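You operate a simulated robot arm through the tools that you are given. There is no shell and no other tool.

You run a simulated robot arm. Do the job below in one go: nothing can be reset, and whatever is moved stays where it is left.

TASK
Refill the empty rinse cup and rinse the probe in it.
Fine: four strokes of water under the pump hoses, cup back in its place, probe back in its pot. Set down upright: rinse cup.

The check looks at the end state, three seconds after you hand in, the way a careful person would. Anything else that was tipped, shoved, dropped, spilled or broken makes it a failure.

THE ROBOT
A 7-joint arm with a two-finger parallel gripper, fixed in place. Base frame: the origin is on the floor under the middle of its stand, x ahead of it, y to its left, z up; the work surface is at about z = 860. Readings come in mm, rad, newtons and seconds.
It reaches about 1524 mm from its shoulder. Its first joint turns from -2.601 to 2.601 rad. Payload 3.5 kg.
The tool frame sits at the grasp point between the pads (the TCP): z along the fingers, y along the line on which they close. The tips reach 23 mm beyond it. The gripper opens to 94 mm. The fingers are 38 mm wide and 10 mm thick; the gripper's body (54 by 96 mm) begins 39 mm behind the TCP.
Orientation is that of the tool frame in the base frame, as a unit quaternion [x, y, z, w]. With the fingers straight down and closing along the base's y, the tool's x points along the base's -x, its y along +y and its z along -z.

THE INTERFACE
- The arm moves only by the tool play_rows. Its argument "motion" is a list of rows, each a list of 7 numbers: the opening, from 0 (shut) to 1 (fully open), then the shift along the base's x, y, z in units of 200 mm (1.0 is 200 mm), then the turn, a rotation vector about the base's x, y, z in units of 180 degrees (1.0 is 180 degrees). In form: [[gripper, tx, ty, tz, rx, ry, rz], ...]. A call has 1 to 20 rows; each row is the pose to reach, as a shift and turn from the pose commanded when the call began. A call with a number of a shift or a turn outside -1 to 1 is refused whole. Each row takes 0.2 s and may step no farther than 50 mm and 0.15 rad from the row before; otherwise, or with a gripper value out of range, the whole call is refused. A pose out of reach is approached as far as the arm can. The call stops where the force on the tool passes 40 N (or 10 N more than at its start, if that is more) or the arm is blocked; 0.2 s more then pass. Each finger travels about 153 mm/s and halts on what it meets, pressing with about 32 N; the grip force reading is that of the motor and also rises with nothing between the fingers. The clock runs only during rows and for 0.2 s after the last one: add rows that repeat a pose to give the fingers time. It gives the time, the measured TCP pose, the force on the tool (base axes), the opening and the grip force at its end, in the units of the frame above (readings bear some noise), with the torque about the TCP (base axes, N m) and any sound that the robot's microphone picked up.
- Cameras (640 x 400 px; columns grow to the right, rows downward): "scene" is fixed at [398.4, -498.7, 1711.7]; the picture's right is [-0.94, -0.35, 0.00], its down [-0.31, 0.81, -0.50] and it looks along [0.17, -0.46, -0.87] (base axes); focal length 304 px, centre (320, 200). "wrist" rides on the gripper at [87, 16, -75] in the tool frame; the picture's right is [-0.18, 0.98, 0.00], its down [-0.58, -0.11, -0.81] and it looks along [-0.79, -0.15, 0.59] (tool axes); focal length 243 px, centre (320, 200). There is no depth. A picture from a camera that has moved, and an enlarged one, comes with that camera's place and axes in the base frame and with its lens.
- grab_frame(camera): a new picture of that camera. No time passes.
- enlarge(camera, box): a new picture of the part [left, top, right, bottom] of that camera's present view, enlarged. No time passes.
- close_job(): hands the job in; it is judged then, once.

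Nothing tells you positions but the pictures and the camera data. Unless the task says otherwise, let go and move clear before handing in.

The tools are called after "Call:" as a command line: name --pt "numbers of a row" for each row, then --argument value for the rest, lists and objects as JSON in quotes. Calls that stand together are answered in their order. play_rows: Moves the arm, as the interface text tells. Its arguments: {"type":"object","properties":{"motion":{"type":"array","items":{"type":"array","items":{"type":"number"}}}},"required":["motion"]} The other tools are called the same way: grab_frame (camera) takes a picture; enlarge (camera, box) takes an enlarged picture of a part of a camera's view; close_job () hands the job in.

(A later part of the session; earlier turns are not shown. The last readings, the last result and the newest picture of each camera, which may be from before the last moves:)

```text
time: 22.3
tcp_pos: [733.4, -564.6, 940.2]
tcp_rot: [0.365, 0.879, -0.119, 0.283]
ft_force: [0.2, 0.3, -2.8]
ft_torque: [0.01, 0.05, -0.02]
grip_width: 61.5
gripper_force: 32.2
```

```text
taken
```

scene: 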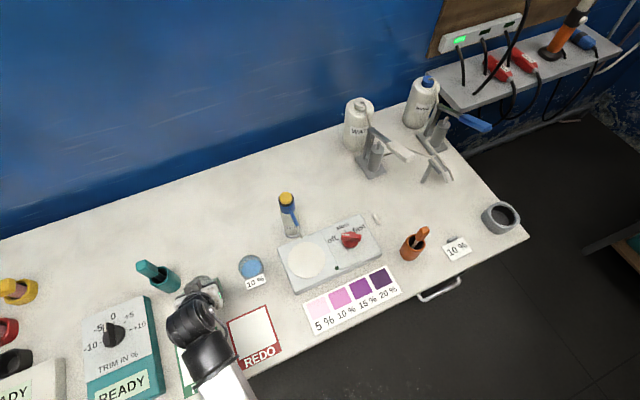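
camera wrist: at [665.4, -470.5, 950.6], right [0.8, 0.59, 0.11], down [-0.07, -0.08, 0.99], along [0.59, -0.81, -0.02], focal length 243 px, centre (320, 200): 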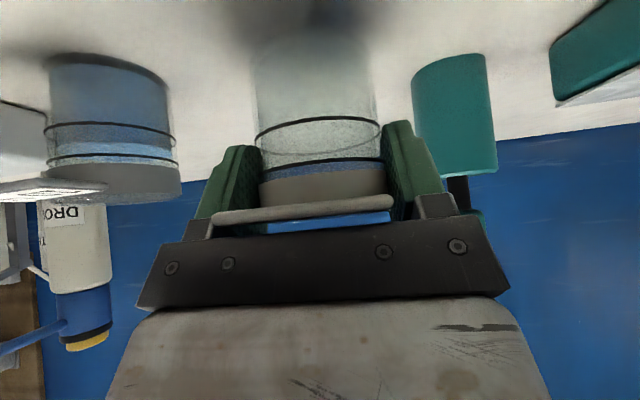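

The cup is held: grip width 61.5 mm and about 2.8 N of weight. I'll carry it raised, first pulled back toward the robot to stay clear of the DROPS nozzle, then around the orange stick.

Call:
play_rows --pt "0.5 0 0 0.2 0 0 0" --pt "0.5 -0.06 0.06 0.4 0 0 0" --pt "0.5 -0.15 0.15 0.55 0 0 0" --pt "0.5 -0.24 0.24 0.675 0 0 0" --pt "0.5 -0.24 0.24 0.675 0 0 0"

Call:
grab_frame --camera "wrist"

Call:
grab_frame --camera "scene"

```text
time: 23.5
tcp_pos: [686.0, -513.8, 1075.2]
tcp_rot: [0.364, 0.88, -0.118, 0.282]
ft_force: [-0.8, -0.3, -2.2]
ft_torque: [-0.03, 0.01, 0.0]
grip_width: 61.7
gripper_force: 32.0
```

```text
taken
camera wrist: at [617.1, -420.4, 1084.9], right [0.8, 0.59, 0.11], down [-0.07, -0.08, 0.99], along [0.59, -0.81, -0.02], focal length 243 px, centre (320, 200)
```

wrist: 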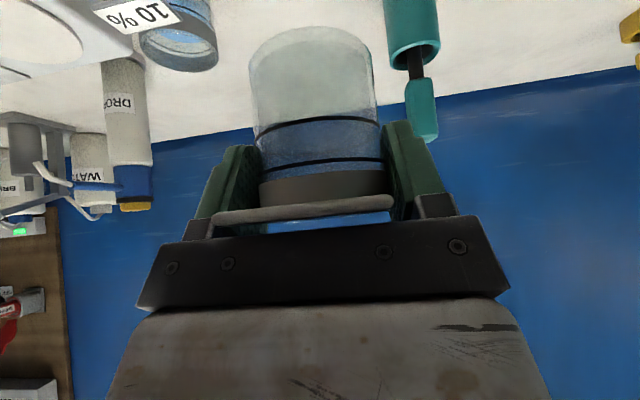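

```text
taken
```

scene: 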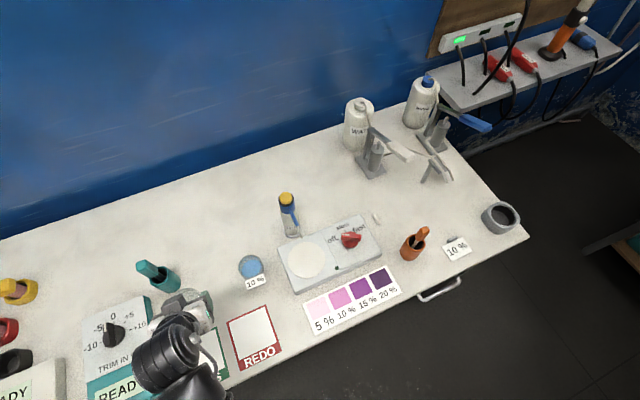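

Steady grip. From here the teal probe is also visible, so I'll zoom in on it, and on the pumps, before moving on.

Call:
enlarge --camera "wrist" --box '[370, 0, 470, 150]'

Call:
enlarge --camera "wrist" --box '[0, 90, 180, 240]'

Call:
enlarge --camera "wrist" --box '[190, 10, 440, 230]'

```text
2.67 times, centred on (420, 75) of wrist
camera zoom: at [617.1, -420.4, 1084.9], right [0.8, 0.59, 0.11], down [-0.07, -0.08, 0.99], along [0.59, -0.81, -0.02], focal length 647 px, centre (53, 533)
```

zoom: 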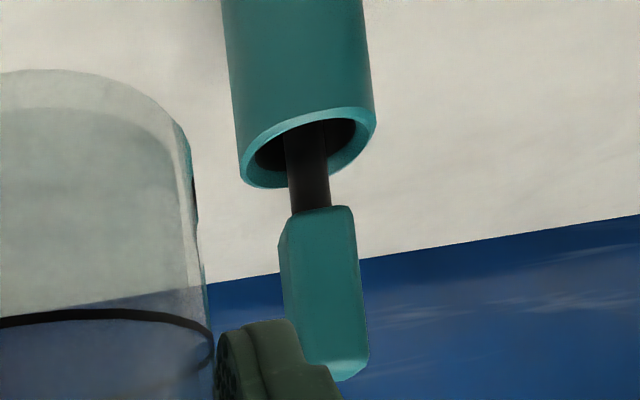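

```text
2.67 times, centred on (90, 165) of wrist
camera zoom: at [617.1, -420.4, 1084.9], right [0.8, 0.59, 0.11], down [-0.07, -0.08, 0.99], along [0.59, -0.81, -0.02], focal length 647 px, centre (933, 293)
```

zoom: 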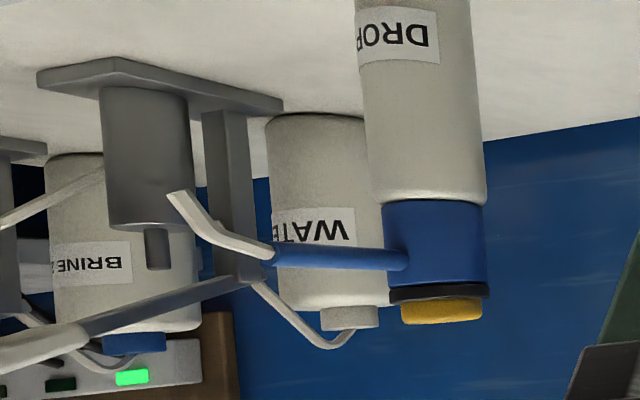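

```text
1.82 times, centred on (315, 120) of wrist
camera zoom: at [617.1, -420.4, 1084.9], right [0.8, 0.59, 0.11], down [-0.07, -0.08, 0.99], along [0.59, -0.81, -0.02], focal length 441 px, centre (329, 346)
```

zoom: 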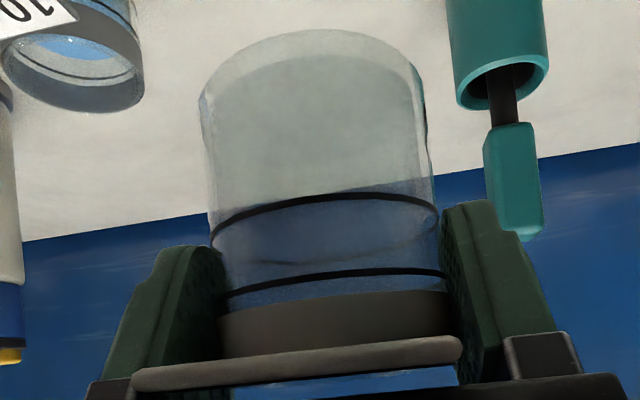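

The probe handle spans about z 967–1026 near (856, -552), leaning slightly toward the wall. Continuing along the bench with the cup.

Call:
play_rows --pt "0.5 -0.17 -0.17 0 0 0 0" --pt "0.5 -0.34 -0.34 0 0 0 0" --pt "0.5 -0.51 -0.51 0 0 0 0" --pt "0.5 -0.68 -0.68 0 0 0 0" --pt "0.5 -0.85 -0.85 0 0 0 0" --pt "0.5 -1 -1 0 0 0 0"

Call:
play_rows --pt "0.5 -0.15 -0.15 0 0 0 0" --pt "0.5 -0.305 -0.305 0 0 0 0" --pt "0.5 -0.35 -0.45 0 0 0 0" --pt "0.5 -0.4 -0.6 0 0 0 0" --pt "0.5 -0.447 -0.73 0 0 0 0" --pt "0.5 -0.447 -0.73 0 0 0 0"

Call:
grab_frame --camera "wrist"

Call:
grab_frame --camera "scene"

```text
time: 24.9
tcp_pos: [485.4, -714.2, 1072.8]
tcp_rot: [0.364, 0.88, -0.117, 0.283]
ft_force: [-0.3, 0.3, -1.7]
ft_torque: [0.01, 0.0, -0.05]
grip_width: 61.6
gripper_force: 32.0
```

```text
time: 26.3
tcp_pos: [395.3, -859.0, 1075.3]
tcp_rot: [0.364, 0.879, -0.118, 0.284]
ft_force: [0.3, -0.3, -1.5]
ft_torque: [0.05, 0.02, 0.04]
grip_width: 61.5
gripper_force: 32.1
```

```text
taken
camera wrist: at [325.7, -767.3, 1085.0], right [0.8, 0.59, 0.11], down [-0.07, -0.08, 0.99], along [0.59, -0.81, -0.02], focal length 243 px, centre (320, 200)
```

wrist: 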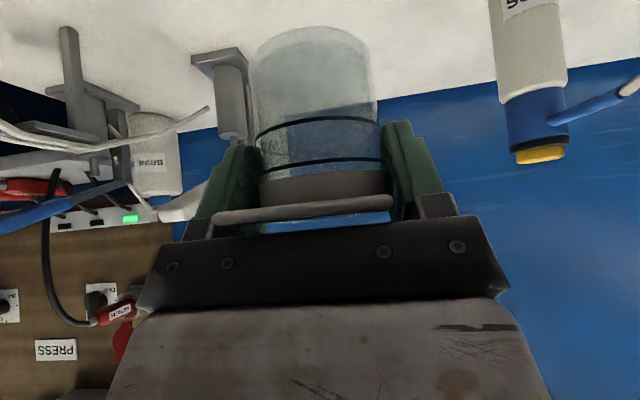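

```text
taken
```

scene: 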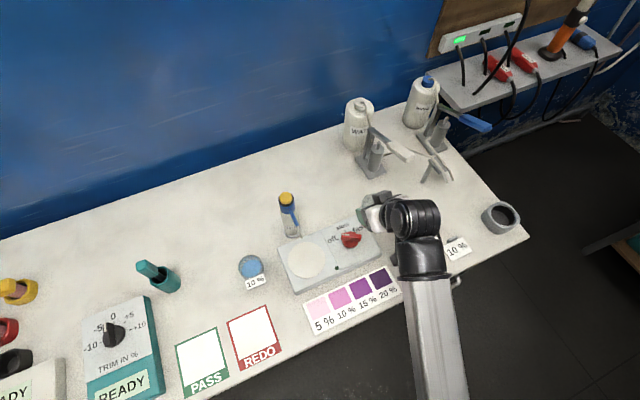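

Good so far. I'll zoom in on the pump area from here to refine the lever and hose positions.

Call:
enlarge --camera "wrist" --box '[0, 10, 260, 230]'

Call:
enlarge --camera "wrist" --box '[130, 120, 260, 240]'

```text
1.82 times, centred on (130, 120) of wrist
camera zoom: at [325.7, -767.3, 1085.0], right [0.8, 0.59, 0.11], down [-0.07, -0.08, 0.99], along [0.59, -0.81, -0.02], focal length 441 px, centre (666, 346)
```

zoom: 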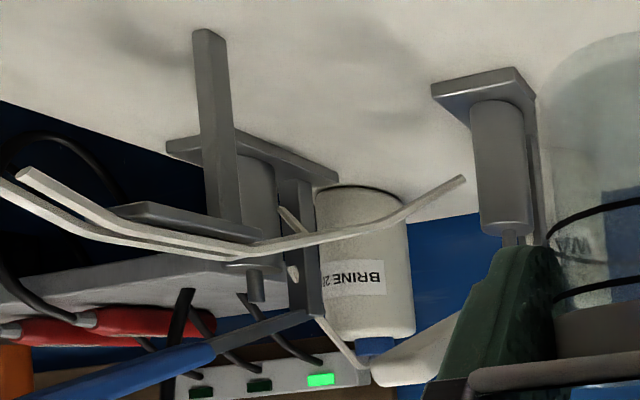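

```text
3.33 times, centred on (195, 180) of wrist
camera zoom: at [325.7, -767.3, 1085.0], right [0.8, 0.59, 0.11], down [-0.07, -0.08, 0.99], along [0.59, -0.81, -0.02], focal length 809 px, centre (737, 267)
```

zoom: 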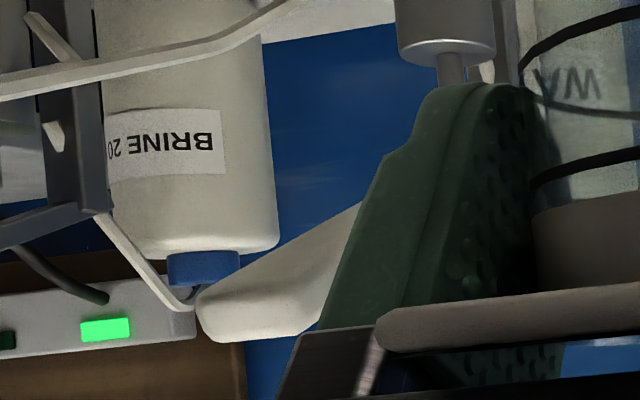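

Hose end is confirmed at about (222, -1075, 977), and the water handle tip at about (349, -1037, 1078). Now I'll bring the cup past the orange stick to the front of the hoses.

Call:
play_rows --pt "0.5 -0.165 -0.17 0 0 0 0" --pt "0.5 -0.33 -0.34 0 0 0 0" --pt "0.5 -0.49 -0.51 0 0 0 0" --pt "0.5 -0.66 -0.56 0 0 0 0" --pt "0.5 -0.83 -0.61 0 0 0 0" --pt "0.5 -0.985 -0.655 0 0 0 0" --pt "0.5 -0.985 -0.655 0 0 0 0"

Call:
grab_frame --camera "wrist"

Call:
grab_frame --camera "scene"

```text
time: 27.9
tcp_pos: [200.8, -992.3, 1074.2]
tcp_rot: [0.364, 0.879, -0.118, 0.283]
ft_force: [-0.3, -0.7, -1.9]
ft_torque: [0.05, -0.01, -0.01]
grip_width: 61.6
gripper_force: 32.1
```

```text
taken
camera wrist: at [131.7, -899.7, 1085.3], right [0.8, 0.59, 0.11], down [-0.07, -0.08, 0.99], along [0.59, -0.81, -0.02], focal length 243 px, centre (320, 200)
```

wrist: 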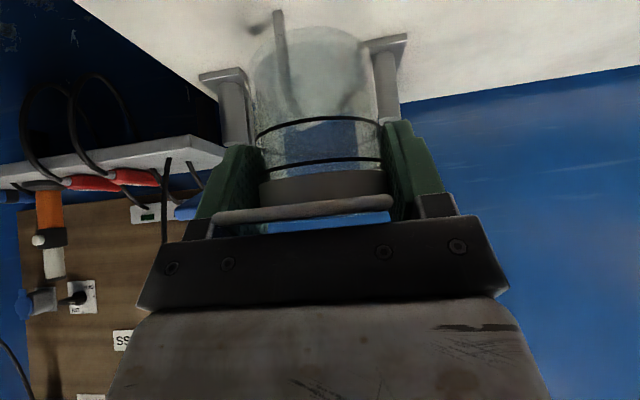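

```text
taken
```

scene: 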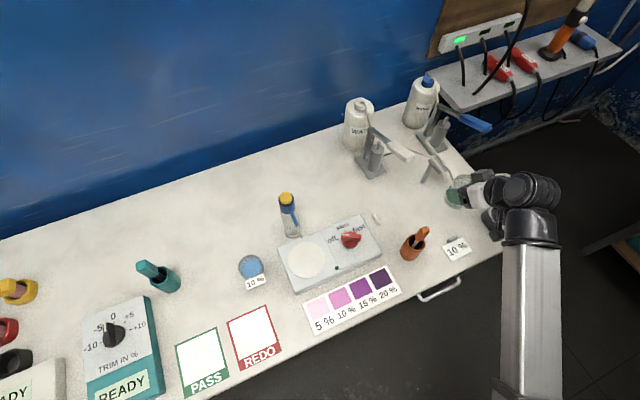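

In front of the hoses now. I'll line up laterally and descend until the cup is about 10 mm above the bench.

Call:
play_rows --pt "0.5 -0.173 -0.148 0 0 0 0" --pt "0.5 -0.173 -0.148 -0.2 0 0 0" --pt "0.5 -0.173 -0.148 -0.4 0 0 0" --pt "0.5 -0.173 -0.148 -0.58 0 0 0" --pt "0.5 -0.173 -0.148 -0.69 0 0 0" --pt "0.5 -0.173 -0.148 -0.69 0 0 0"

Call:
grab_frame --camera "wrist"

Call:
enlarge --camera "scene" --box '[390, 110, 570, 250]'

```text
time: 29.3
tcp_pos: [165.0, -1020.7, 935.0]
tcp_rot: [0.364, 0.879, -0.118, 0.283]
ft_force: [-0.2, 1.2, -1.9]
ft_torque: [0.0, -0.01, 0.01]
grip_width: 61.6
gripper_force: 32.4
```

```text
taken
camera wrist: at [96.5, -928.1, 945.6], right [0.8, 0.59, 0.11], down [-0.07, -0.08, 0.99], along [0.59, -0.81, -0.02], focal length 243 px, centre (320, 200)
```

wrist: 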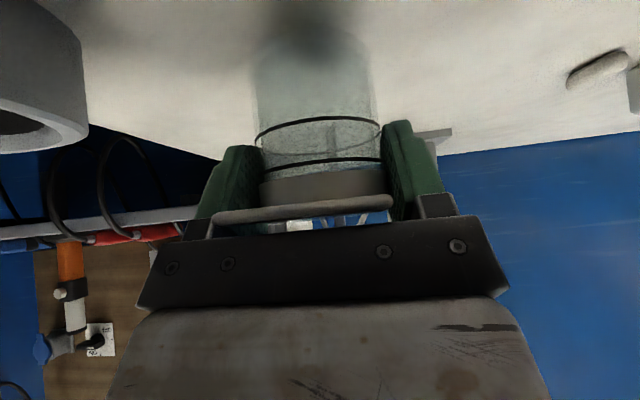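

```text
2.86 times, centred on (480, 180) of scene
camera zoom: at [398.4, -498.7, 1711.7], right [-0.94, -0.35, 0.0], down [-0.31, 0.81, -0.5], along [0.17, -0.46, -0.87], focal length 870 px, centre (-137, 257)
```

zoom: 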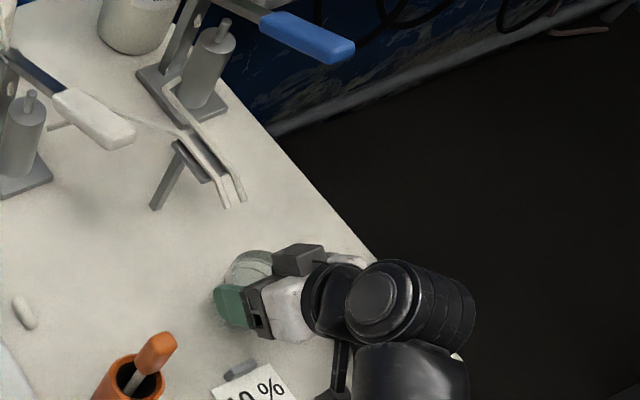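

The hand carries a grey box on its wall side that could come near the hoses. I'll zoom in to measure it before going under.

Call:
enlarge --camera "scene" --box '[450, 180, 530, 230]'

Call:
enlarge --camera "scene" --box '[420, 140, 490, 190]'

```text
8.00 times, centred on (490, 205) of scene
camera zoom: at [398.4, -498.7, 1711.7], right [-0.94, -0.35, 0.0], down [-0.31, 0.81, -0.5], along [0.17, -0.46, -0.87], focal length 2434 px, centre (-1040, 160)
```

zoom: 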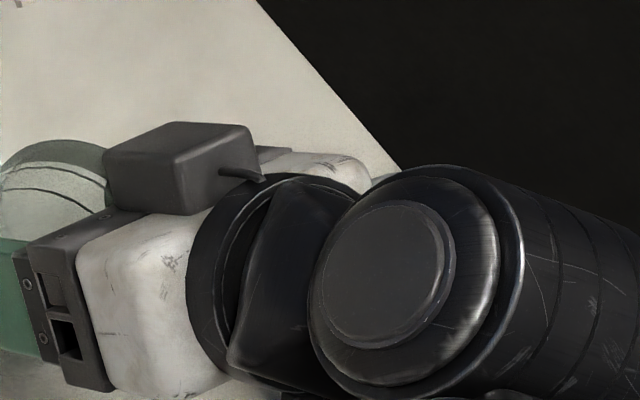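

```text
8.00 times, centred on (455, 165) of scene
camera zoom: at [398.4, -498.7, 1711.7], right [-0.94, -0.35, 0.0], down [-0.31, 0.81, -0.5], along [0.17, -0.46, -0.87], focal length 2434 px, centre (-760, 480)
```

zoom: 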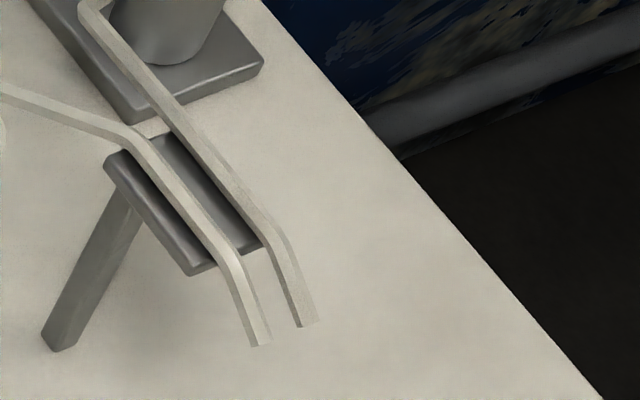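

The box's lower front edge is about 10 mm ahead of the TCP and 68 mm above it. If I stop the cup centre at n≈902, that leaves about 16 mm to the hose tips, and the water hose still falls well inside the cup. Moving in slowly.

Call:
play_rows --pt "0.5 0.05 -0.05 -0.02 0 0 0" --pt "0.5 0.1 -0.1 -0.03 0 0 0" --pt "0.5 0.15 -0.145 -0.03 0 0 0" --pt "0.5 0.193 -0.188 -0.03 0 0 0" --pt "0.5 0.193 -0.188 -0.03 0 0 0"

Call:
grab_frame --camera "wrist"

Call:
enlarge --camera "scene" --box '[420, 140, 520, 220]'

```text
time: 30.5
tcp_pos: [203.6, -1059.2, 930.7]
tcp_rot: [0.364, 0.879, -0.118, 0.283]
ft_force: [0.2, -1.1, -2.6]
ft_torque: [0.04, 0.01, 0.02]
grip_width: 61.7
gripper_force: 32.2
```

```text
taken
camera wrist: at [135.1, -966.0, 940.1], right [0.8, 0.59, 0.11], down [-0.07, -0.08, 0.99], along [0.59, -0.81, -0.02], focal length 243 px, centre (320, 200)
```

wrist: 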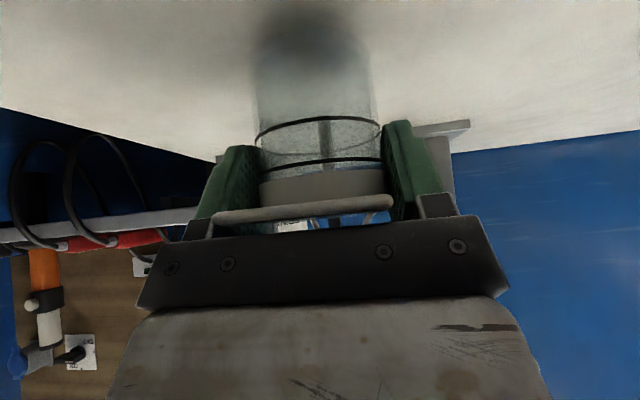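

```text
5.00 times, centred on (470, 180) of scene
camera zoom: at [398.4, -498.7, 1711.7], right [-0.94, -0.35, 0.0], down [-0.31, 0.81, -0.5], along [0.17, -0.46, -0.87], focal length 1522 px, centre (-430, 300)
```

zoom: 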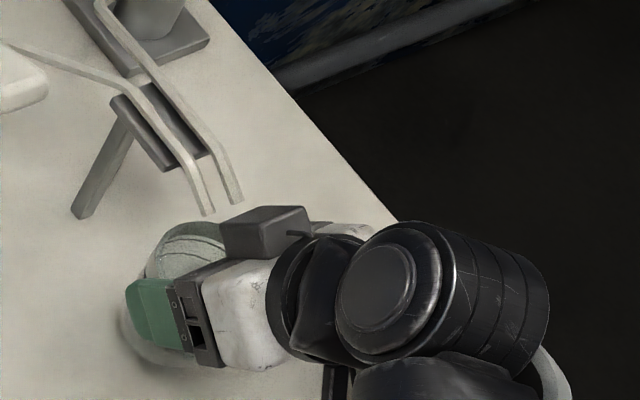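

The hose tip projects about 15 mm behind the cup centre, inside the opening. I'll nudge slightly and lower the cup to the bench.

Call:
play_rows --pt "0.5 0.018 0.003 -0.02 0 0 0" --pt "0.5 0.018 0.003 -0.035 0 0 0" --pt "0.5 0.018 0.003 -0.046 0 0 0" --pt "0.5 0.018 0.003 -0.052 0 0 0" --pt "0.5 0.018 0.003 -0.052 0 0 0"

Call:
grab_frame --camera "wrist"

Call:
enlarge --camera "scene" --box '[420, 140, 520, 220]'

```text
time: 31.7
tcp_pos: [207.9, -1060.0, 920.7]
tcp_rot: [0.365, 0.879, -0.119, 0.283]
ft_force: [0.0, -0.2, -2.6]
ft_torque: [-0.02, 0.01, 0.02]
grip_width: 61.6
gripper_force: 32.0
```

```text
taken
camera wrist: at [138.1, -966.1, 930.0], right [0.8, 0.59, 0.11], down [-0.07, -0.08, 0.99], along [0.59, -0.81, -0.02], focal length 243 px, centre (320, 200)
```

wrist: 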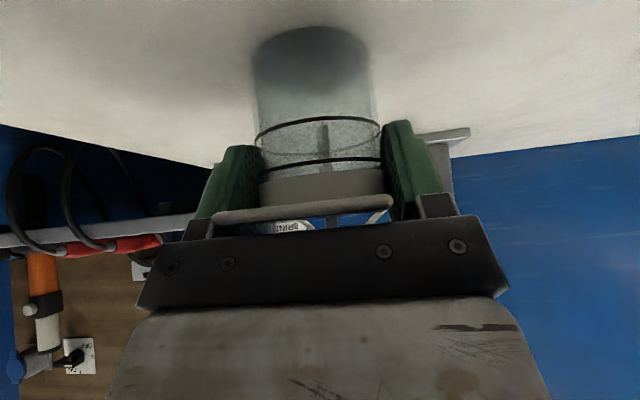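

```text
5.00 times, centred on (470, 180) of scene
camera zoom: at [398.4, -498.7, 1711.7], right [-0.94, -0.35, 0.0], down [-0.31, 0.81, -0.5], along [0.17, -0.46, -0.87], focal length 1522 px, centre (-430, 300)
```

zoom: 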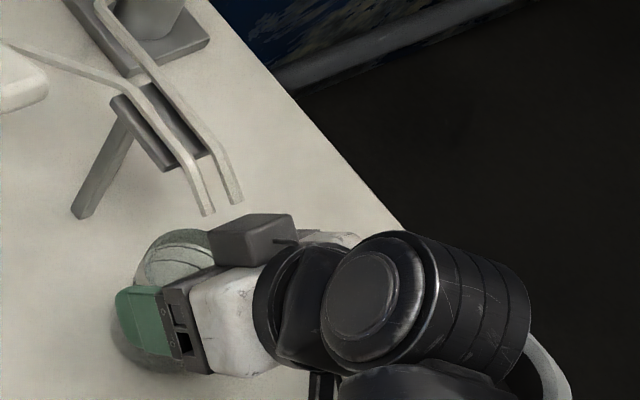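

The cup's weight is still on the gripper. I'll lower a millimetre or two more to find the bench.

Call:
play_rows --pt "0.5 0 0 -0.004 0 0 0" --pt "0.5 0 0 -0.008 0 0 0" --pt "0.5 0 0 -0.008 0 0 0"

```text
time: 32.5
tcp_pos: [206.1, -1058.3, 921.1]
tcp_rot: [0.364, 0.879, -0.119, 0.283]
ft_force: [-1.3, -1.5, 15.1]
ft_torque: [0.21, -0.09, 0.03]
grip_width: 61.4
gripper_force: 32.0
```

Contact with the bench (15 N). I'll ease up slightly, then open the fingers.

Call:
play_rows --pt "0.5 0 0 0.003 0 0 0" --pt "0.5 0 0 0.003 0 0 0" --pt "0.65 0 0 0.003 0 0 0" --pt "0.8 0 0 0.003 0 0 0" --pt "1 0 0 0.003 0 0 0" --pt "1 0 0 0.003 0 0 0"

Call:
grab_frame --camera "wrist"

Call:
enlarge --camera "scene" --box '[420, 140, 520, 220]'

```text
time: 33.9
tcp_pos: [206.2, -1059.9, 918.8]
tcp_rot: [0.364, 0.879, -0.118, 0.283]
ft_force: [0.6, 0.2, 0.0]
ft_torque: [0.0, -0.01, -0.04]
grip_width: 94.0
gripper_force: 0.0
```

```text
taken
camera wrist: at [138.1, -965.8, 929.6], right [0.8, 0.59, 0.11], down [-0.07, -0.08, 0.99], along [0.59, -0.81, -0.02], focal length 243 px, centre (320, 200)
```

wrist: 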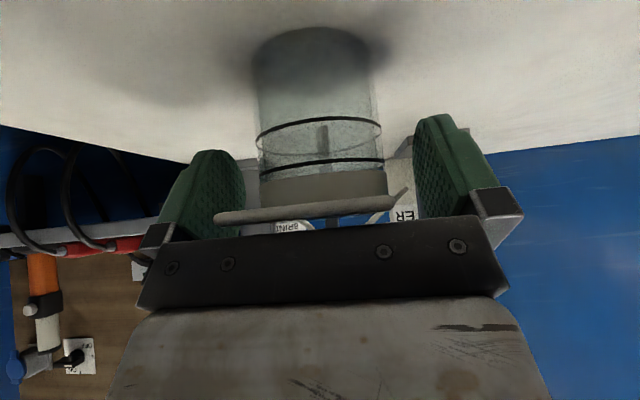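

```text
5.00 times, centred on (470, 180) of scene
camera zoom: at [398.4, -498.7, 1711.7], right [-0.94, -0.35, 0.0], down [-0.31, 0.81, -0.5], along [0.17, -0.46, -0.87], focal length 1522 px, centre (-430, 300)
```

zoom: 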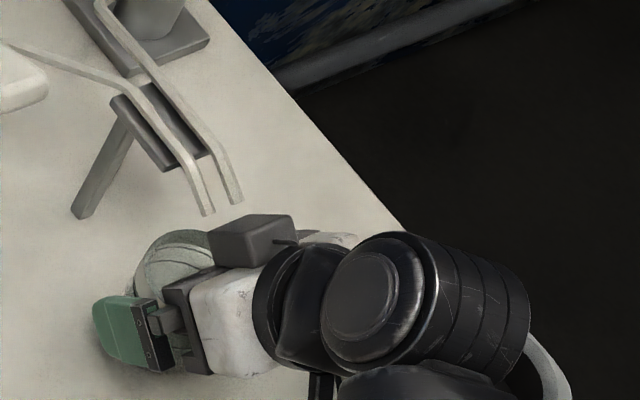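

The cup stands upright under the hoses. I'll back the open hand straight out toward the robot, then up.

Call:
play_rows --pt "1 0 0 0.015 0 0 0" --pt "1 -0.09 0.09 0.02 0 0 0" --pt "1 -0.2 0.2 0.02 0 0 0" --pt "1 -0.3 0.3 0.02 0 0 0" --pt "1 -0.3 0.3 0.2 0 0 0" --pt "1 -0.3 0.3 0.4 0 0 0" --pt "1 -0.3 0.3 0.6 0 0 0" --pt "1 -0.3 0.3 0.8 0 0 0" --pt "1 -0.3 0.3 1.0 0 0 0" --pt "0.5 -0.3 0.3 1.0 0 0 0" --pt "0 -0.3 0.3 1.0 0 0 0" --pt "0 -0.3 0.3 1.0 0 0 0"

Call:
grab_frame --camera "wrist"

Call:
enlarge --camera "scene" --box '[350, 110, 530, 230]'

```text
time: 36.5
tcp_pos: [147.8, -1000.3, 1119.5]
tcp_rot: [0.365, 0.879, -0.118, 0.283]
ft_force: [0.1, 0.2, -0.4]
ft_torque: [-0.01, 0.03, -0.03]
grip_width: 0.0
gripper_force: 32.1
```

```text
taken
camera wrist: at [78.8, -907.5, 1129.2], right [0.8, 0.59, 0.11], down [-0.07, -0.08, 0.99], along [0.59, -0.81, -0.02], focal length 243 px, centre (320, 200)
```

wrist: 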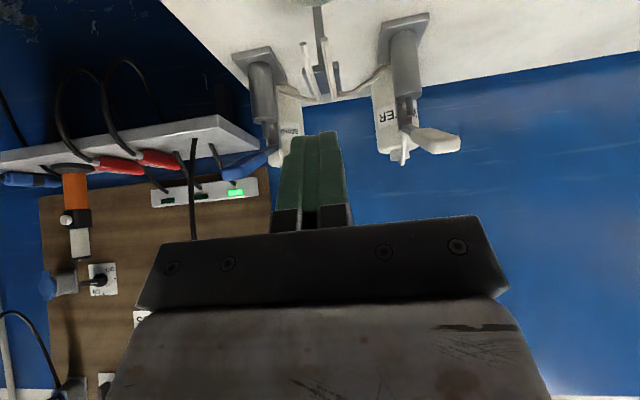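

```text
3.33 times, centred on (440, 170) of scene
camera zoom: at [398.4, -498.7, 1711.7], right [-0.94, -0.35, 0.0], down [-0.31, 0.81, -0.5], along [0.17, -0.46, -0.87], focal length 1014 px, centre (-80, 300)
```

zoom: 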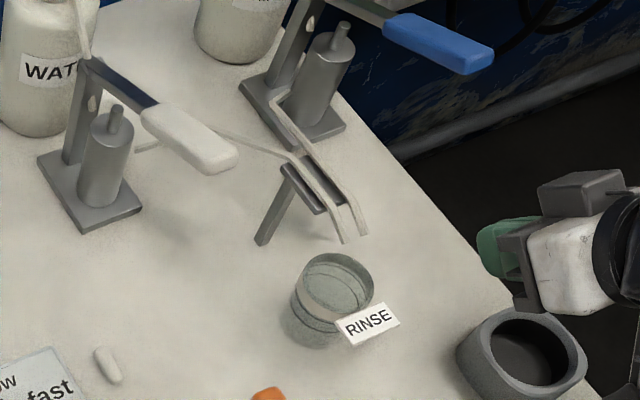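

The cup is clearly visible beneath the hose ends. I'll zoom in on the front view of the pumps to aim at the white lever.

Call:
enlarge --camera "wrist" --box '[220, 0, 480, 180]'

Call:
enlarge --camera "scene" --box '[430, 160, 490, 210]'

Call:
enlarge --camera "scene" --box '[350, 110, 430, 170]'

```text
2.22 times, centred on (350, 90) of wrist
camera zoom: at [78.8, -907.5, 1129.2], right [0.8, 0.59, 0.11], down [-0.07, -0.08, 0.99], along [0.59, -0.81, -0.02], focal length 539 px, centre (253, 444)
```

zoom: 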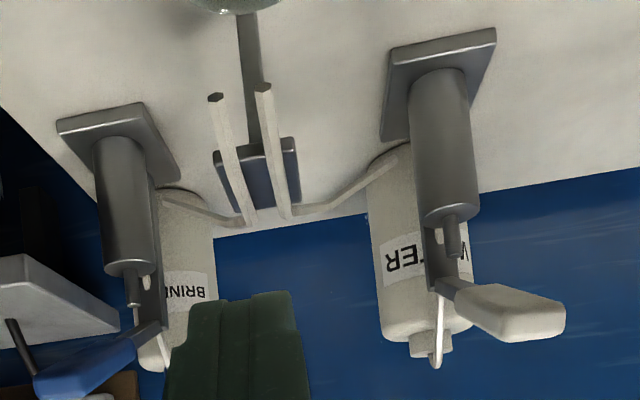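

```text
8.00 times, centred on (460, 185) of scene
camera zoom: at [398.4, -498.7, 1711.7], right [-0.94, -0.35, 0.0], down [-0.31, 0.81, -0.5], along [0.17, -0.46, -0.87], focal length 2434 px, centre (-800, 320)
```

zoom: 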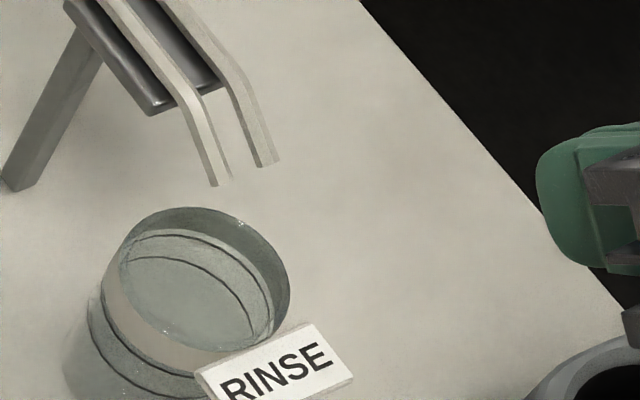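

```text
6.67 times, centred on (390, 140) of scene
camera zoom: at [398.4, -498.7, 1711.7], right [-0.94, -0.35, 0.0], down [-0.31, 0.81, -0.5], along [0.17, -0.46, -0.87], focal length 2029 px, centre (-147, 600)
```

zoom: 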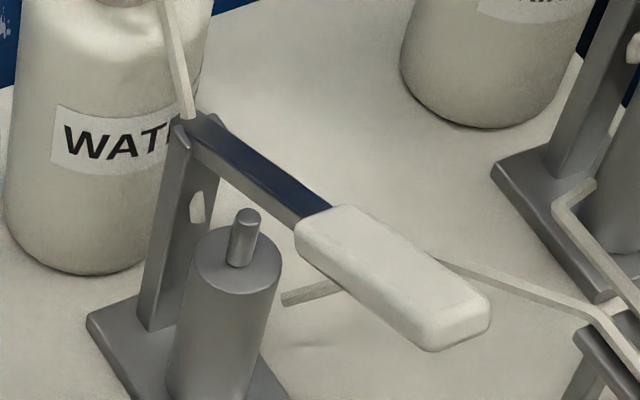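

The white lever tip's top edge is at about (351, -1035, 1085). I'll raise the closed fingers and move over to the lever, staying above it.

Call:
play_rows --pt "0 0.14 0.14 0.05 0 0 0" --pt "0 0.28 0.28 0.1 0 0 0" --pt "0 0.417 0.417 0.13 0 0 0" --pt "0 0.57 0.264 0.13 0 0 0" --pt "0 0.72 0.114 0.13 0 0 0" --pt "0 0.85 -0.016 0.13 0 0 0" --pt "0 0.85 -0.016 0.13 0 0 0"

Call:
grab_frame --camera "wrist"

Call:
grab_frame --camera "scene"

```text
time: 38.1
tcp_pos: [316.6, -1001.3, 1143.7]
tcp_rot: [0.365, 0.879, -0.118, 0.282]
ft_force: [0.1, 0.1, 0.1]
ft_torque: [0.01, 0.03, 0.0]
grip_width: 0.0
gripper_force: 32.1
```

```text
taken
camera wrist: at [248.0, -909.4, 1155.1], right [0.8, 0.59, 0.11], down [-0.07, -0.08, 0.99], along [0.59, -0.81, -0.02], focal length 243 px, centre (320, 200)
```

wrist: 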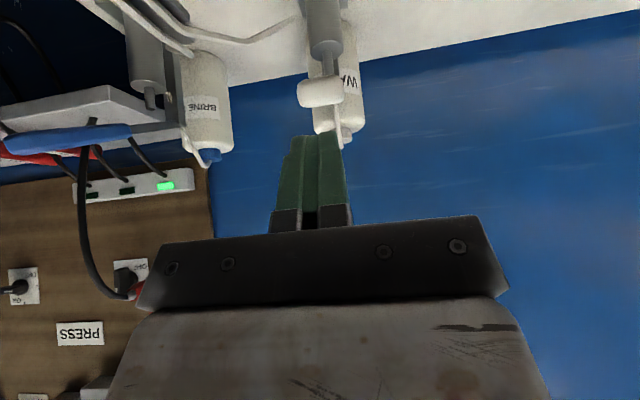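

```text
taken
```

scene: 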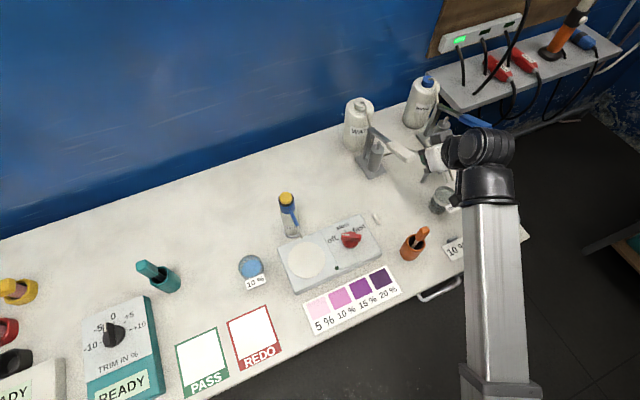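

Lined up with the white lever, whose end face is centred at s≈-484, z≈1079. I'll move over it and come down to just above contact.

Call:
play_rows --pt "0 0.12 -0.12 0 0 0 0" --pt "0 0.248 -0.251 0 0 0 0" --pt "0 0.248 -0.251 -0.06 0 0 0" --pt "0 0.248 -0.251 -0.12 0 0 0" --pt "0 0.248 -0.251 -0.12 0 0 0"

Call:
grab_frame --camera "wrist"

Call:
enlarge --camera "scene" --box '[340, 90, 480, 220]'

```text
time: 39.3
tcp_pos: [367.2, -1051.9, 1121.5]
tcp_rot: [0.364, 0.879, -0.118, 0.283]
ft_force: [-0.6, -0.7, 0.3]
ft_torque: [0.01, -0.02, 0.0]
grip_width: 0.2
gripper_force: 31.6
```

```text
taken
camera wrist: at [296.9, -959.2, 1131.6], right [0.8, 0.59, 0.11], down [-0.07, -0.08, 0.99], along [0.59, -0.81, -0.02], focal length 243 px, centre (320, 200)
```

wrist: 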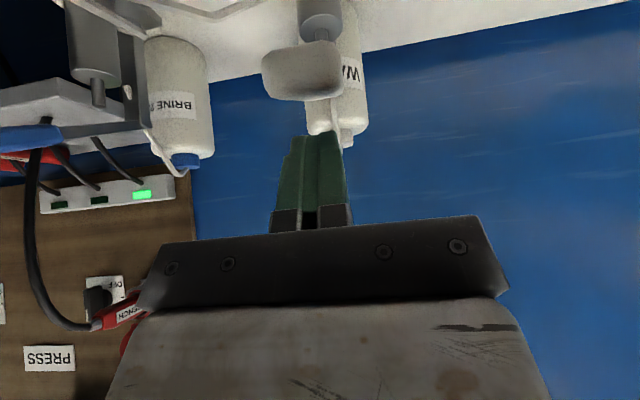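

```text
3.08 times, centred on (410, 155) of scene
camera zoom: at [398.4, -498.7, 1711.7], right [-0.94, -0.35, 0.0], down [-0.31, 0.81, -0.5], along [0.17, -0.46, -0.87], focal length 936 px, centre (43, 338)
```

zoom: 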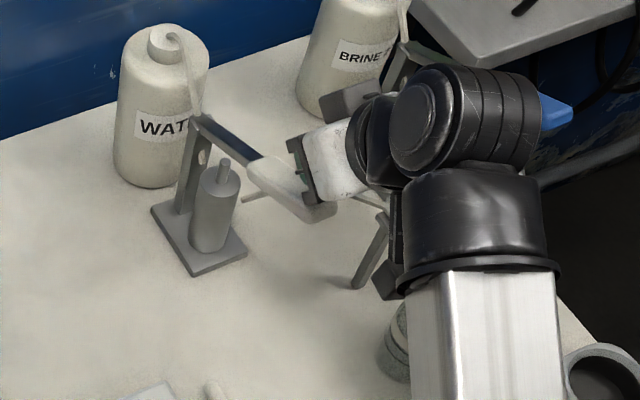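

Centred over the handle. I'll start pressing gently to find contact and feel the lever's resistance.

Call:
play_rows --pt "0 0 0 -0.04 0 0 0" --pt "0 0 0 -0.08 0 0 0" --pt "0 0 0 -0.11 0 0 0" --pt "0 0 0 -0.14 0 0 0" --pt "0 0 0 -0.14 0 0 0"

Call:
enlarge --camera "scene" --box '[340, 90, 480, 220]'

Call:
grab_frame --camera "wrist"

```text
time: 40.5
tcp_pos: [368.0, -1051.6, 1093.0]
tcp_rot: [0.365, 0.879, -0.118, 0.283]
ft_force: [0.2, 0.0, 3.3]
ft_torque: [0.03, 0.0, 0.03]
grip_width: 0.4
gripper_force: 31.7
```

```text
3.08 times, centred on (410, 155) of scene
camera zoom: at [398.4, -498.7, 1711.7], right [-0.94, -0.35, 0.0], down [-0.31, 0.81, -0.5], along [0.17, -0.46, -0.87], focal length 936 px, centre (43, 338)
```

zoom: 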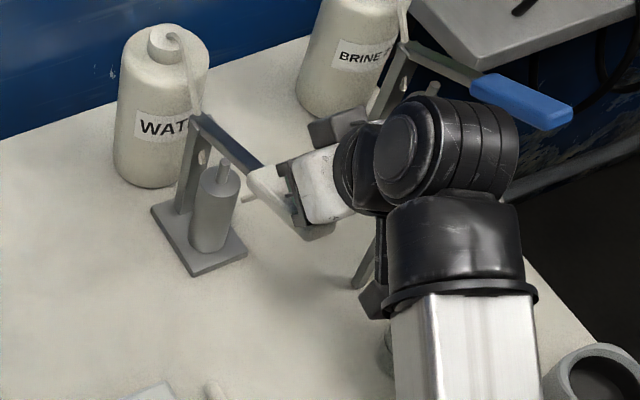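

```text
taken
camera wrist: at [298.2, -959.0, 1103.1], right [0.8, 0.59, 0.11], down [-0.07, -0.08, 0.99], along [0.59, -0.81, -0.02], focal length 243 px, centre (320, 200)
```

wrist: 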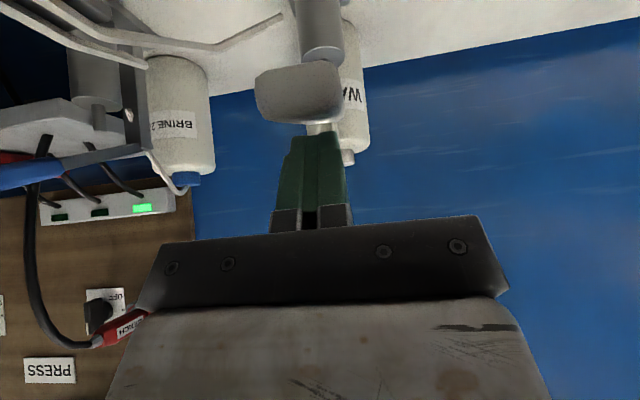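

The lever yields with about 3 N. I'll continue down further.

Call:
play_rows --pt "0 0 0 -0.04 0 0 0" --pt "0 0 0 -0.08 0 0 0" --pt "0 0 0 -0.12 0 0 0" --pt "0 0 0 -0.16 0 0 0" --pt "0 0 0 -0.16 0 0 0"

Call:
enlarge --camera "scene" --box '[340, 90, 480, 220]'

Call:
grab_frame --camera "wrist"

```text
time: 41.7
tcp_pos: [366.7, -1052.2, 1061.5]
tcp_rot: [0.365, 0.879, -0.119, 0.283]
ft_force: [-0.6, 1.1, 3.7]
ft_torque: [0.03, 0.01, -0.01]
grip_width: 0.1
gripper_force: 32.1
```

```text
3.08 times, centred on (410, 155) of scene
camera zoom: at [398.4, -498.7, 1711.7], right [-0.94, -0.35, 0.0], down [-0.31, 0.81, -0.5], along [0.17, -0.46, -0.87], focal length 936 px, centre (43, 338)
```

zoom: 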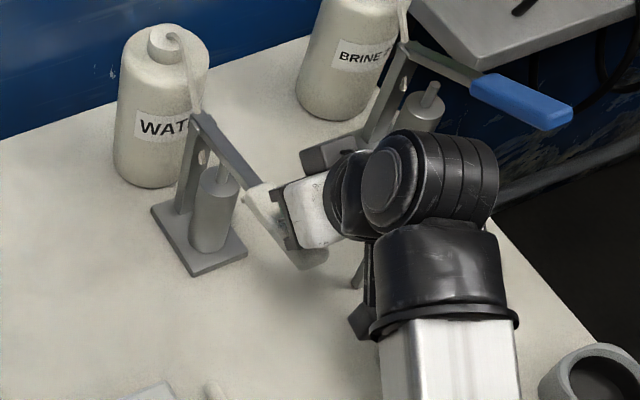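

```text
taken
camera wrist: at [297.2, -959.5, 1070.9], right [0.8, 0.59, 0.11], down [-0.07, -0.08, 0.99], along [0.59, -0.81, -0.02], focal length 243 px, centre (320, 200)
```

wrist: 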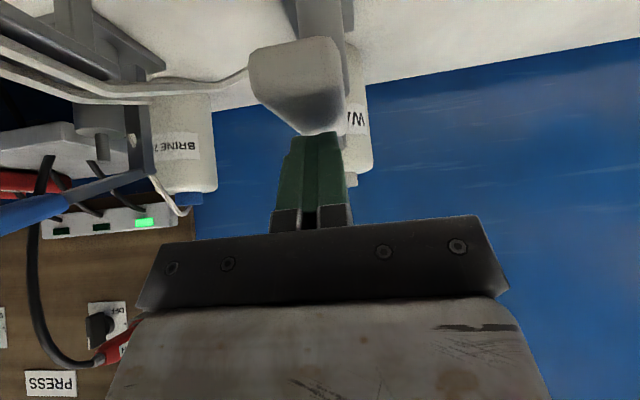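

The lever is about level now with only 4 N on it. I'll keep pressing toward the end of the stroke.

Call:
play_rows --pt "0 0 0 -0.04 0 0 0" --pt "0 0 0 -0.08 0 0 0" --pt "0 0 0 -0.12 0 0 0" --pt "0 0 0 -0.12 0 0 0"

Call:
enlarge --camera "scene" --box '[340, 90, 480, 220]'

Call:
grab_frame --camera "wrist"

```text
time: 42.7
tcp_pos: [365.0, -1051.4, 1036.7]
tcp_rot: [0.365, 0.879, -0.118, 0.284]
ft_force: [-2.8, -1.1, 4.6]
ft_torque: [-0.01, 0.08, 0.0]
grip_width: 0.1
gripper_force: 31.9
```

```text
3.08 times, centred on (410, 155) of scene
camera zoom: at [398.4, -498.7, 1711.7], right [-0.94, -0.35, 0.0], down [-0.31, 0.81, -0.5], along [0.17, -0.46, -0.87], focal length 936 px, centre (43, 338)
```

zoom: 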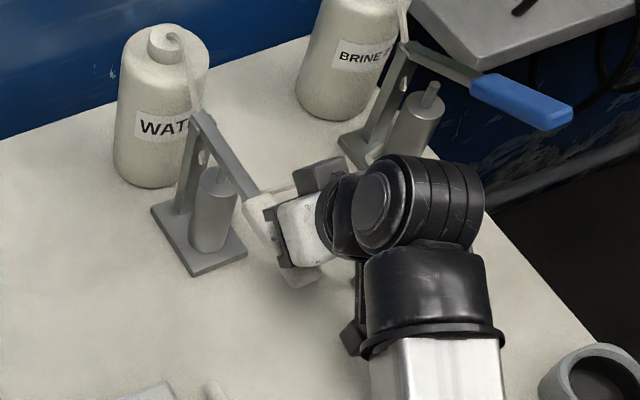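

```text
taken
camera wrist: at [297.0, -958.2, 1046.9], right [0.8, 0.59, 0.11], down [-0.07, -0.08, 0.99], along [0.59, -0.81, -0.02], focal length 243 px, centre (320, 200)
```

wrist: 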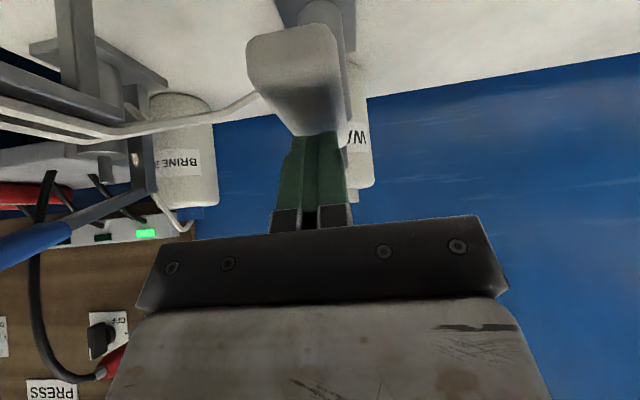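

Still moving freely. Continuing in small steps until I meet the stop.

Call:
play_rows --pt "0 0 0 -0.03 0 0 0" --pt "0 0 0 -0.06 0 0 0" --pt "0 0 0 -0.09 0 0 0" --pt "0 0 0 -0.12 0 0 0" --pt "0 0 0 -0.12 0 0 0"

Call:
enlarge --camera "scene" --box '[340, 90, 480, 220]'

Call:
grab_frame --camera "wrist"

```text
time: 43.9
tcp_pos: [367.6, -1051.1, 1014.9]
tcp_rot: [0.365, 0.879, -0.118, 0.282]
ft_force: [-2.0, -0.4, 5.9]
ft_torque: [-0.02, 0.02, -0.02]
grip_width: 0.2
gripper_force: 32.1
```

```text
3.08 times, centred on (410, 155) of scene
camera zoom: at [398.4, -498.7, 1711.7], right [-0.94, -0.35, 0.0], down [-0.31, 0.81, -0.5], along [0.17, -0.46, -0.87], focal length 936 px, centre (43, 338)
```

zoom: 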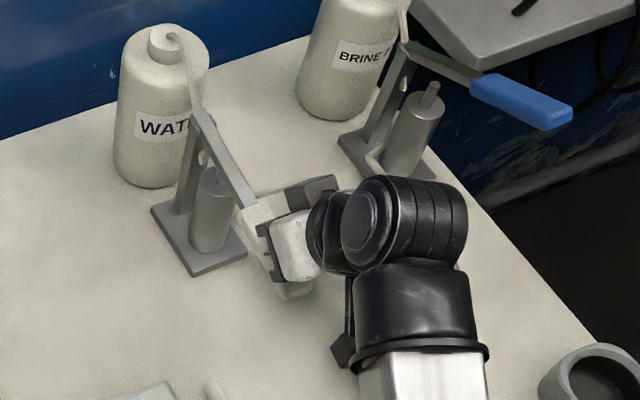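

```text
taken
camera wrist: at [298.7, -958.8, 1023.3], right [0.8, 0.59, 0.11], down [-0.07, -0.08, 0.99], along [0.59, -0.81, -0.02], focal length 243 px, centre (320, 200)
```

wrist: 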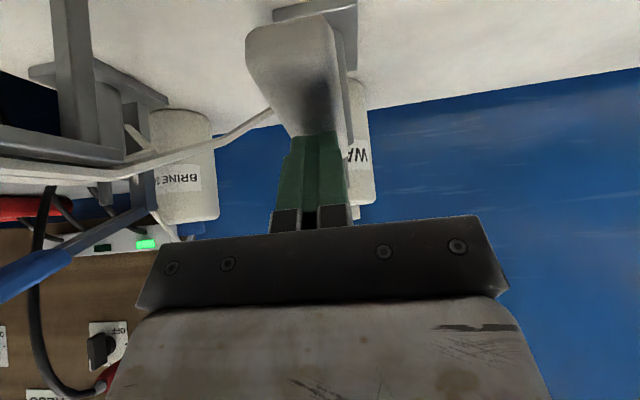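

Still travelling, 6 N now, with the spring building slightly. Continuing to the end stop.

Call:
play_rows --pt "0 0 0 -0.03 0 0 0" --pt "0 0 0 -0.06 0 0 0" --pt "0 0 0 -0.09 0 0 0" --pt "0 0 0 -0.12 0 0 0" --pt "0 0 0 -0.12 0 0 0"

Call:
enlarge --camera "scene" --box '[340, 90, 480, 220]'

Call:
grab_frame --camera "wrist"

```text
time: 44.6
tcp_pos: [367.8, -1051.2, 1005.3]
tcp_rot: [0.364, 0.878, -0.12, 0.288]
ft_force: [-3.8, 8.4, 20.2]
ft_torque: [0.26, 0.18, 0.06]
grip_width: 0.0
gripper_force: 31.8
stopped in row 3: the force on the tool passed its limit at 47 N (the readings are from after the stop); the commanded pose is now the measured one
```

```text
3.08 times, centred on (410, 155) of scene
camera zoom: at [398.4, -498.7, 1711.7], right [-0.94, -0.35, 0.0], down [-0.31, 0.81, -0.5], along [0.17, -0.46, -0.87], focal length 936 px, centre (43, 338)
```

zoom: 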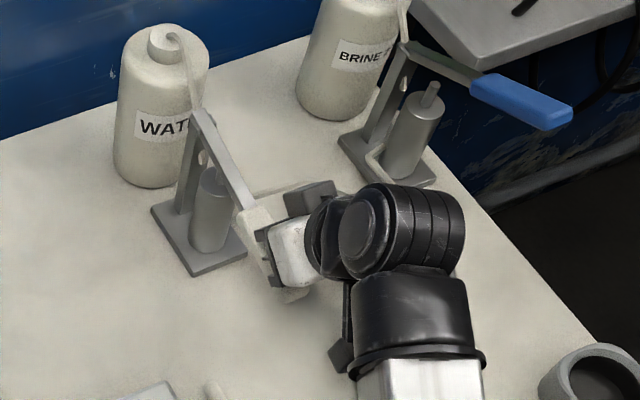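

```text
taken
camera wrist: at [298.7, -958.3, 1015.9], right [0.8, 0.59, 0.11], down [-0.08, -0.07, 0.99], along [0.59, -0.81, -0.01], focal length 243 px, centre (320, 200)
```

wrist: 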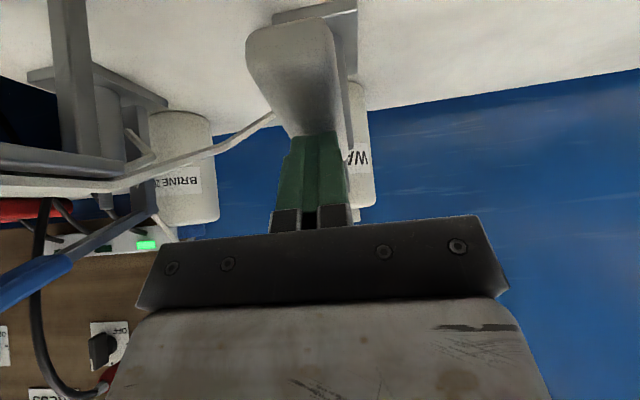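

That's the end stop at TCP z≈1006. I'll let the lever rise fully by lifting, then look at the cup.

Call:
play_rows --pt "0 0 0 0.1 0.0025 0.0025 0" --pt "0 0 0 0.22 0.0025 0.0025 0" --pt "0 0 0 0.34 0.0025 0.0025 0" --pt "0 0 0 0.46 0.0025 0.0025 0" --pt "0 0 0 0.58 0.0025 0.0025 0" --pt "0 0 0 0.58 0.0025 0.0025 0"

Call:
enlarge --camera "scene" --box '[340, 90, 480, 220]'

Call:
grab_frame --camera "wrist"

```text
time: 46.0
tcp_pos: [367.3, -1052.4, 1120.4]
tcp_rot: [0.365, 0.88, -0.119, 0.281]
ft_force: [0.3, 0.6, 0.7]
ft_torque: [-0.02, 0.0, -0.01]
grip_width: 0.3
gripper_force: 32.0
```

```text
3.08 times, centred on (410, 155) of scene
camera zoom: at [398.4, -498.7, 1711.7], right [-0.94, -0.35, 0.0], down [-0.31, 0.81, -0.5], along [0.17, -0.46, -0.87], focal length 936 px, centre (43, 338)
```

zoom: 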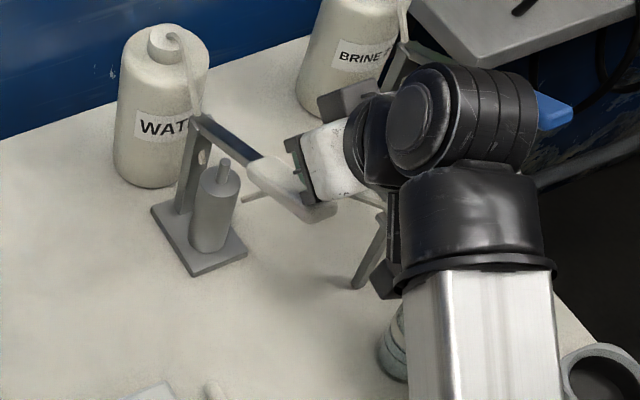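

```text
taken
camera wrist: at [298.2, -959.8, 1130.9], right [0.8, 0.59, 0.1], down [-0.07, -0.08, 0.99], along [0.59, -0.81, -0.02], focal length 243 px, centre (320, 200)
```

wrist: 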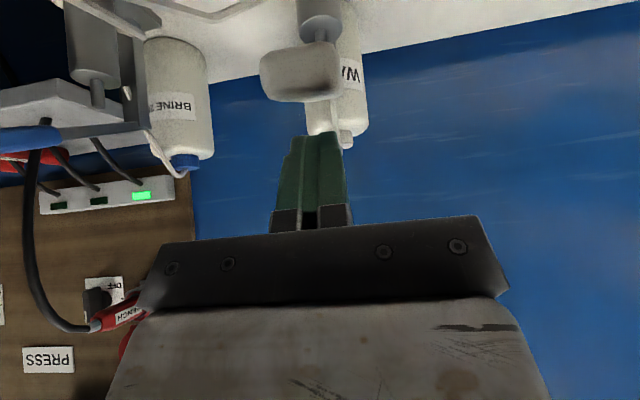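

The lever sprang back fully. I'll check whether water arrived in the cup, and for now I count this as one stroke.

Call:
enlarge --camera "scene" --box '[415, 170, 465, 220]'

```text
8.00 times, centred on (440, 195) of scene
camera zoom: at [398.4, -498.7, 1711.7], right [-0.94, -0.35, 0.0], down [-0.31, 0.81, -0.5], along [0.17, -0.46, -0.87], focal length 2434 px, centre (-640, 240)
```

zoom: 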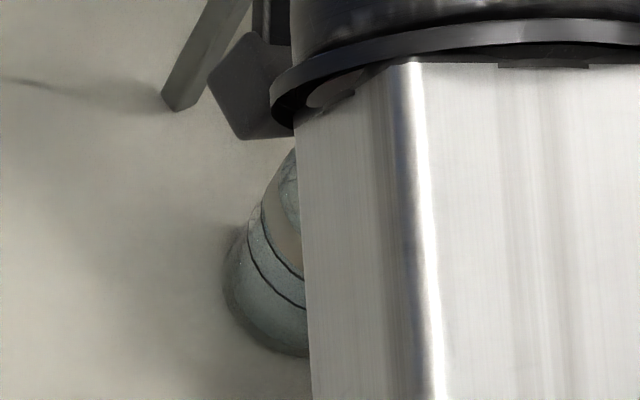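

The view is blocked. I'll shift the hand left along the bench to uncover the cup and verify the first stroke before repeating.

Call:
play_rows --pt "0 0 0 0.1 0 0 0" --pt "0 0.15 0.15 0.1 0 0 0" --pt "0 0.3 0.3 0.1 0 0 0" --pt "0 0.45 0.45 0.1 0 0 0" --pt "0 0.45 0.45 0.1 0 0 0"

Call:
enlarge --camera "scene" --box '[415, 160, 485, 220]'

Call:
grab_frame --camera "wrist"

```text
time: 47.2
tcp_pos: [459.1, -963.2, 1142.7]
tcp_rot: [0.367, 0.879, -0.119, 0.28]
ft_force: [0.0, -0.5, -1.0]
ft_torque: [0.04, 0.05, 0.01]
grip_width: 0.3
gripper_force: 31.7
```

```text
6.67 times, centred on (450, 190) of scene
camera zoom: at [398.4, -498.7, 1711.7], right [-0.94, -0.35, 0.0], down [-0.31, 0.81, -0.5], along [0.17, -0.46, -0.87], focal length 2029 px, centre (-547, 267)
```

zoom: 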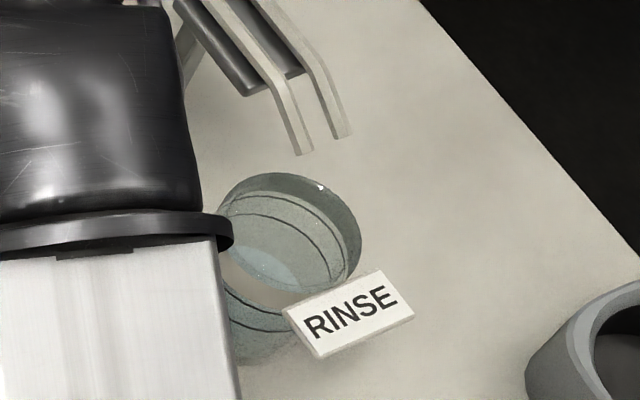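

```text
taken
camera wrist: at [391.1, -868.9, 1152.9], right [0.8, 0.59, 0.1], down [-0.07, -0.08, 0.99], along [0.59, -0.81, -0.02], focal length 243 px, centre (320, 200)
```

wrist: 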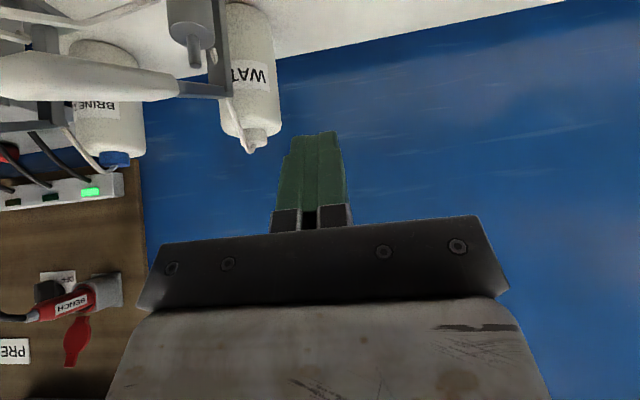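

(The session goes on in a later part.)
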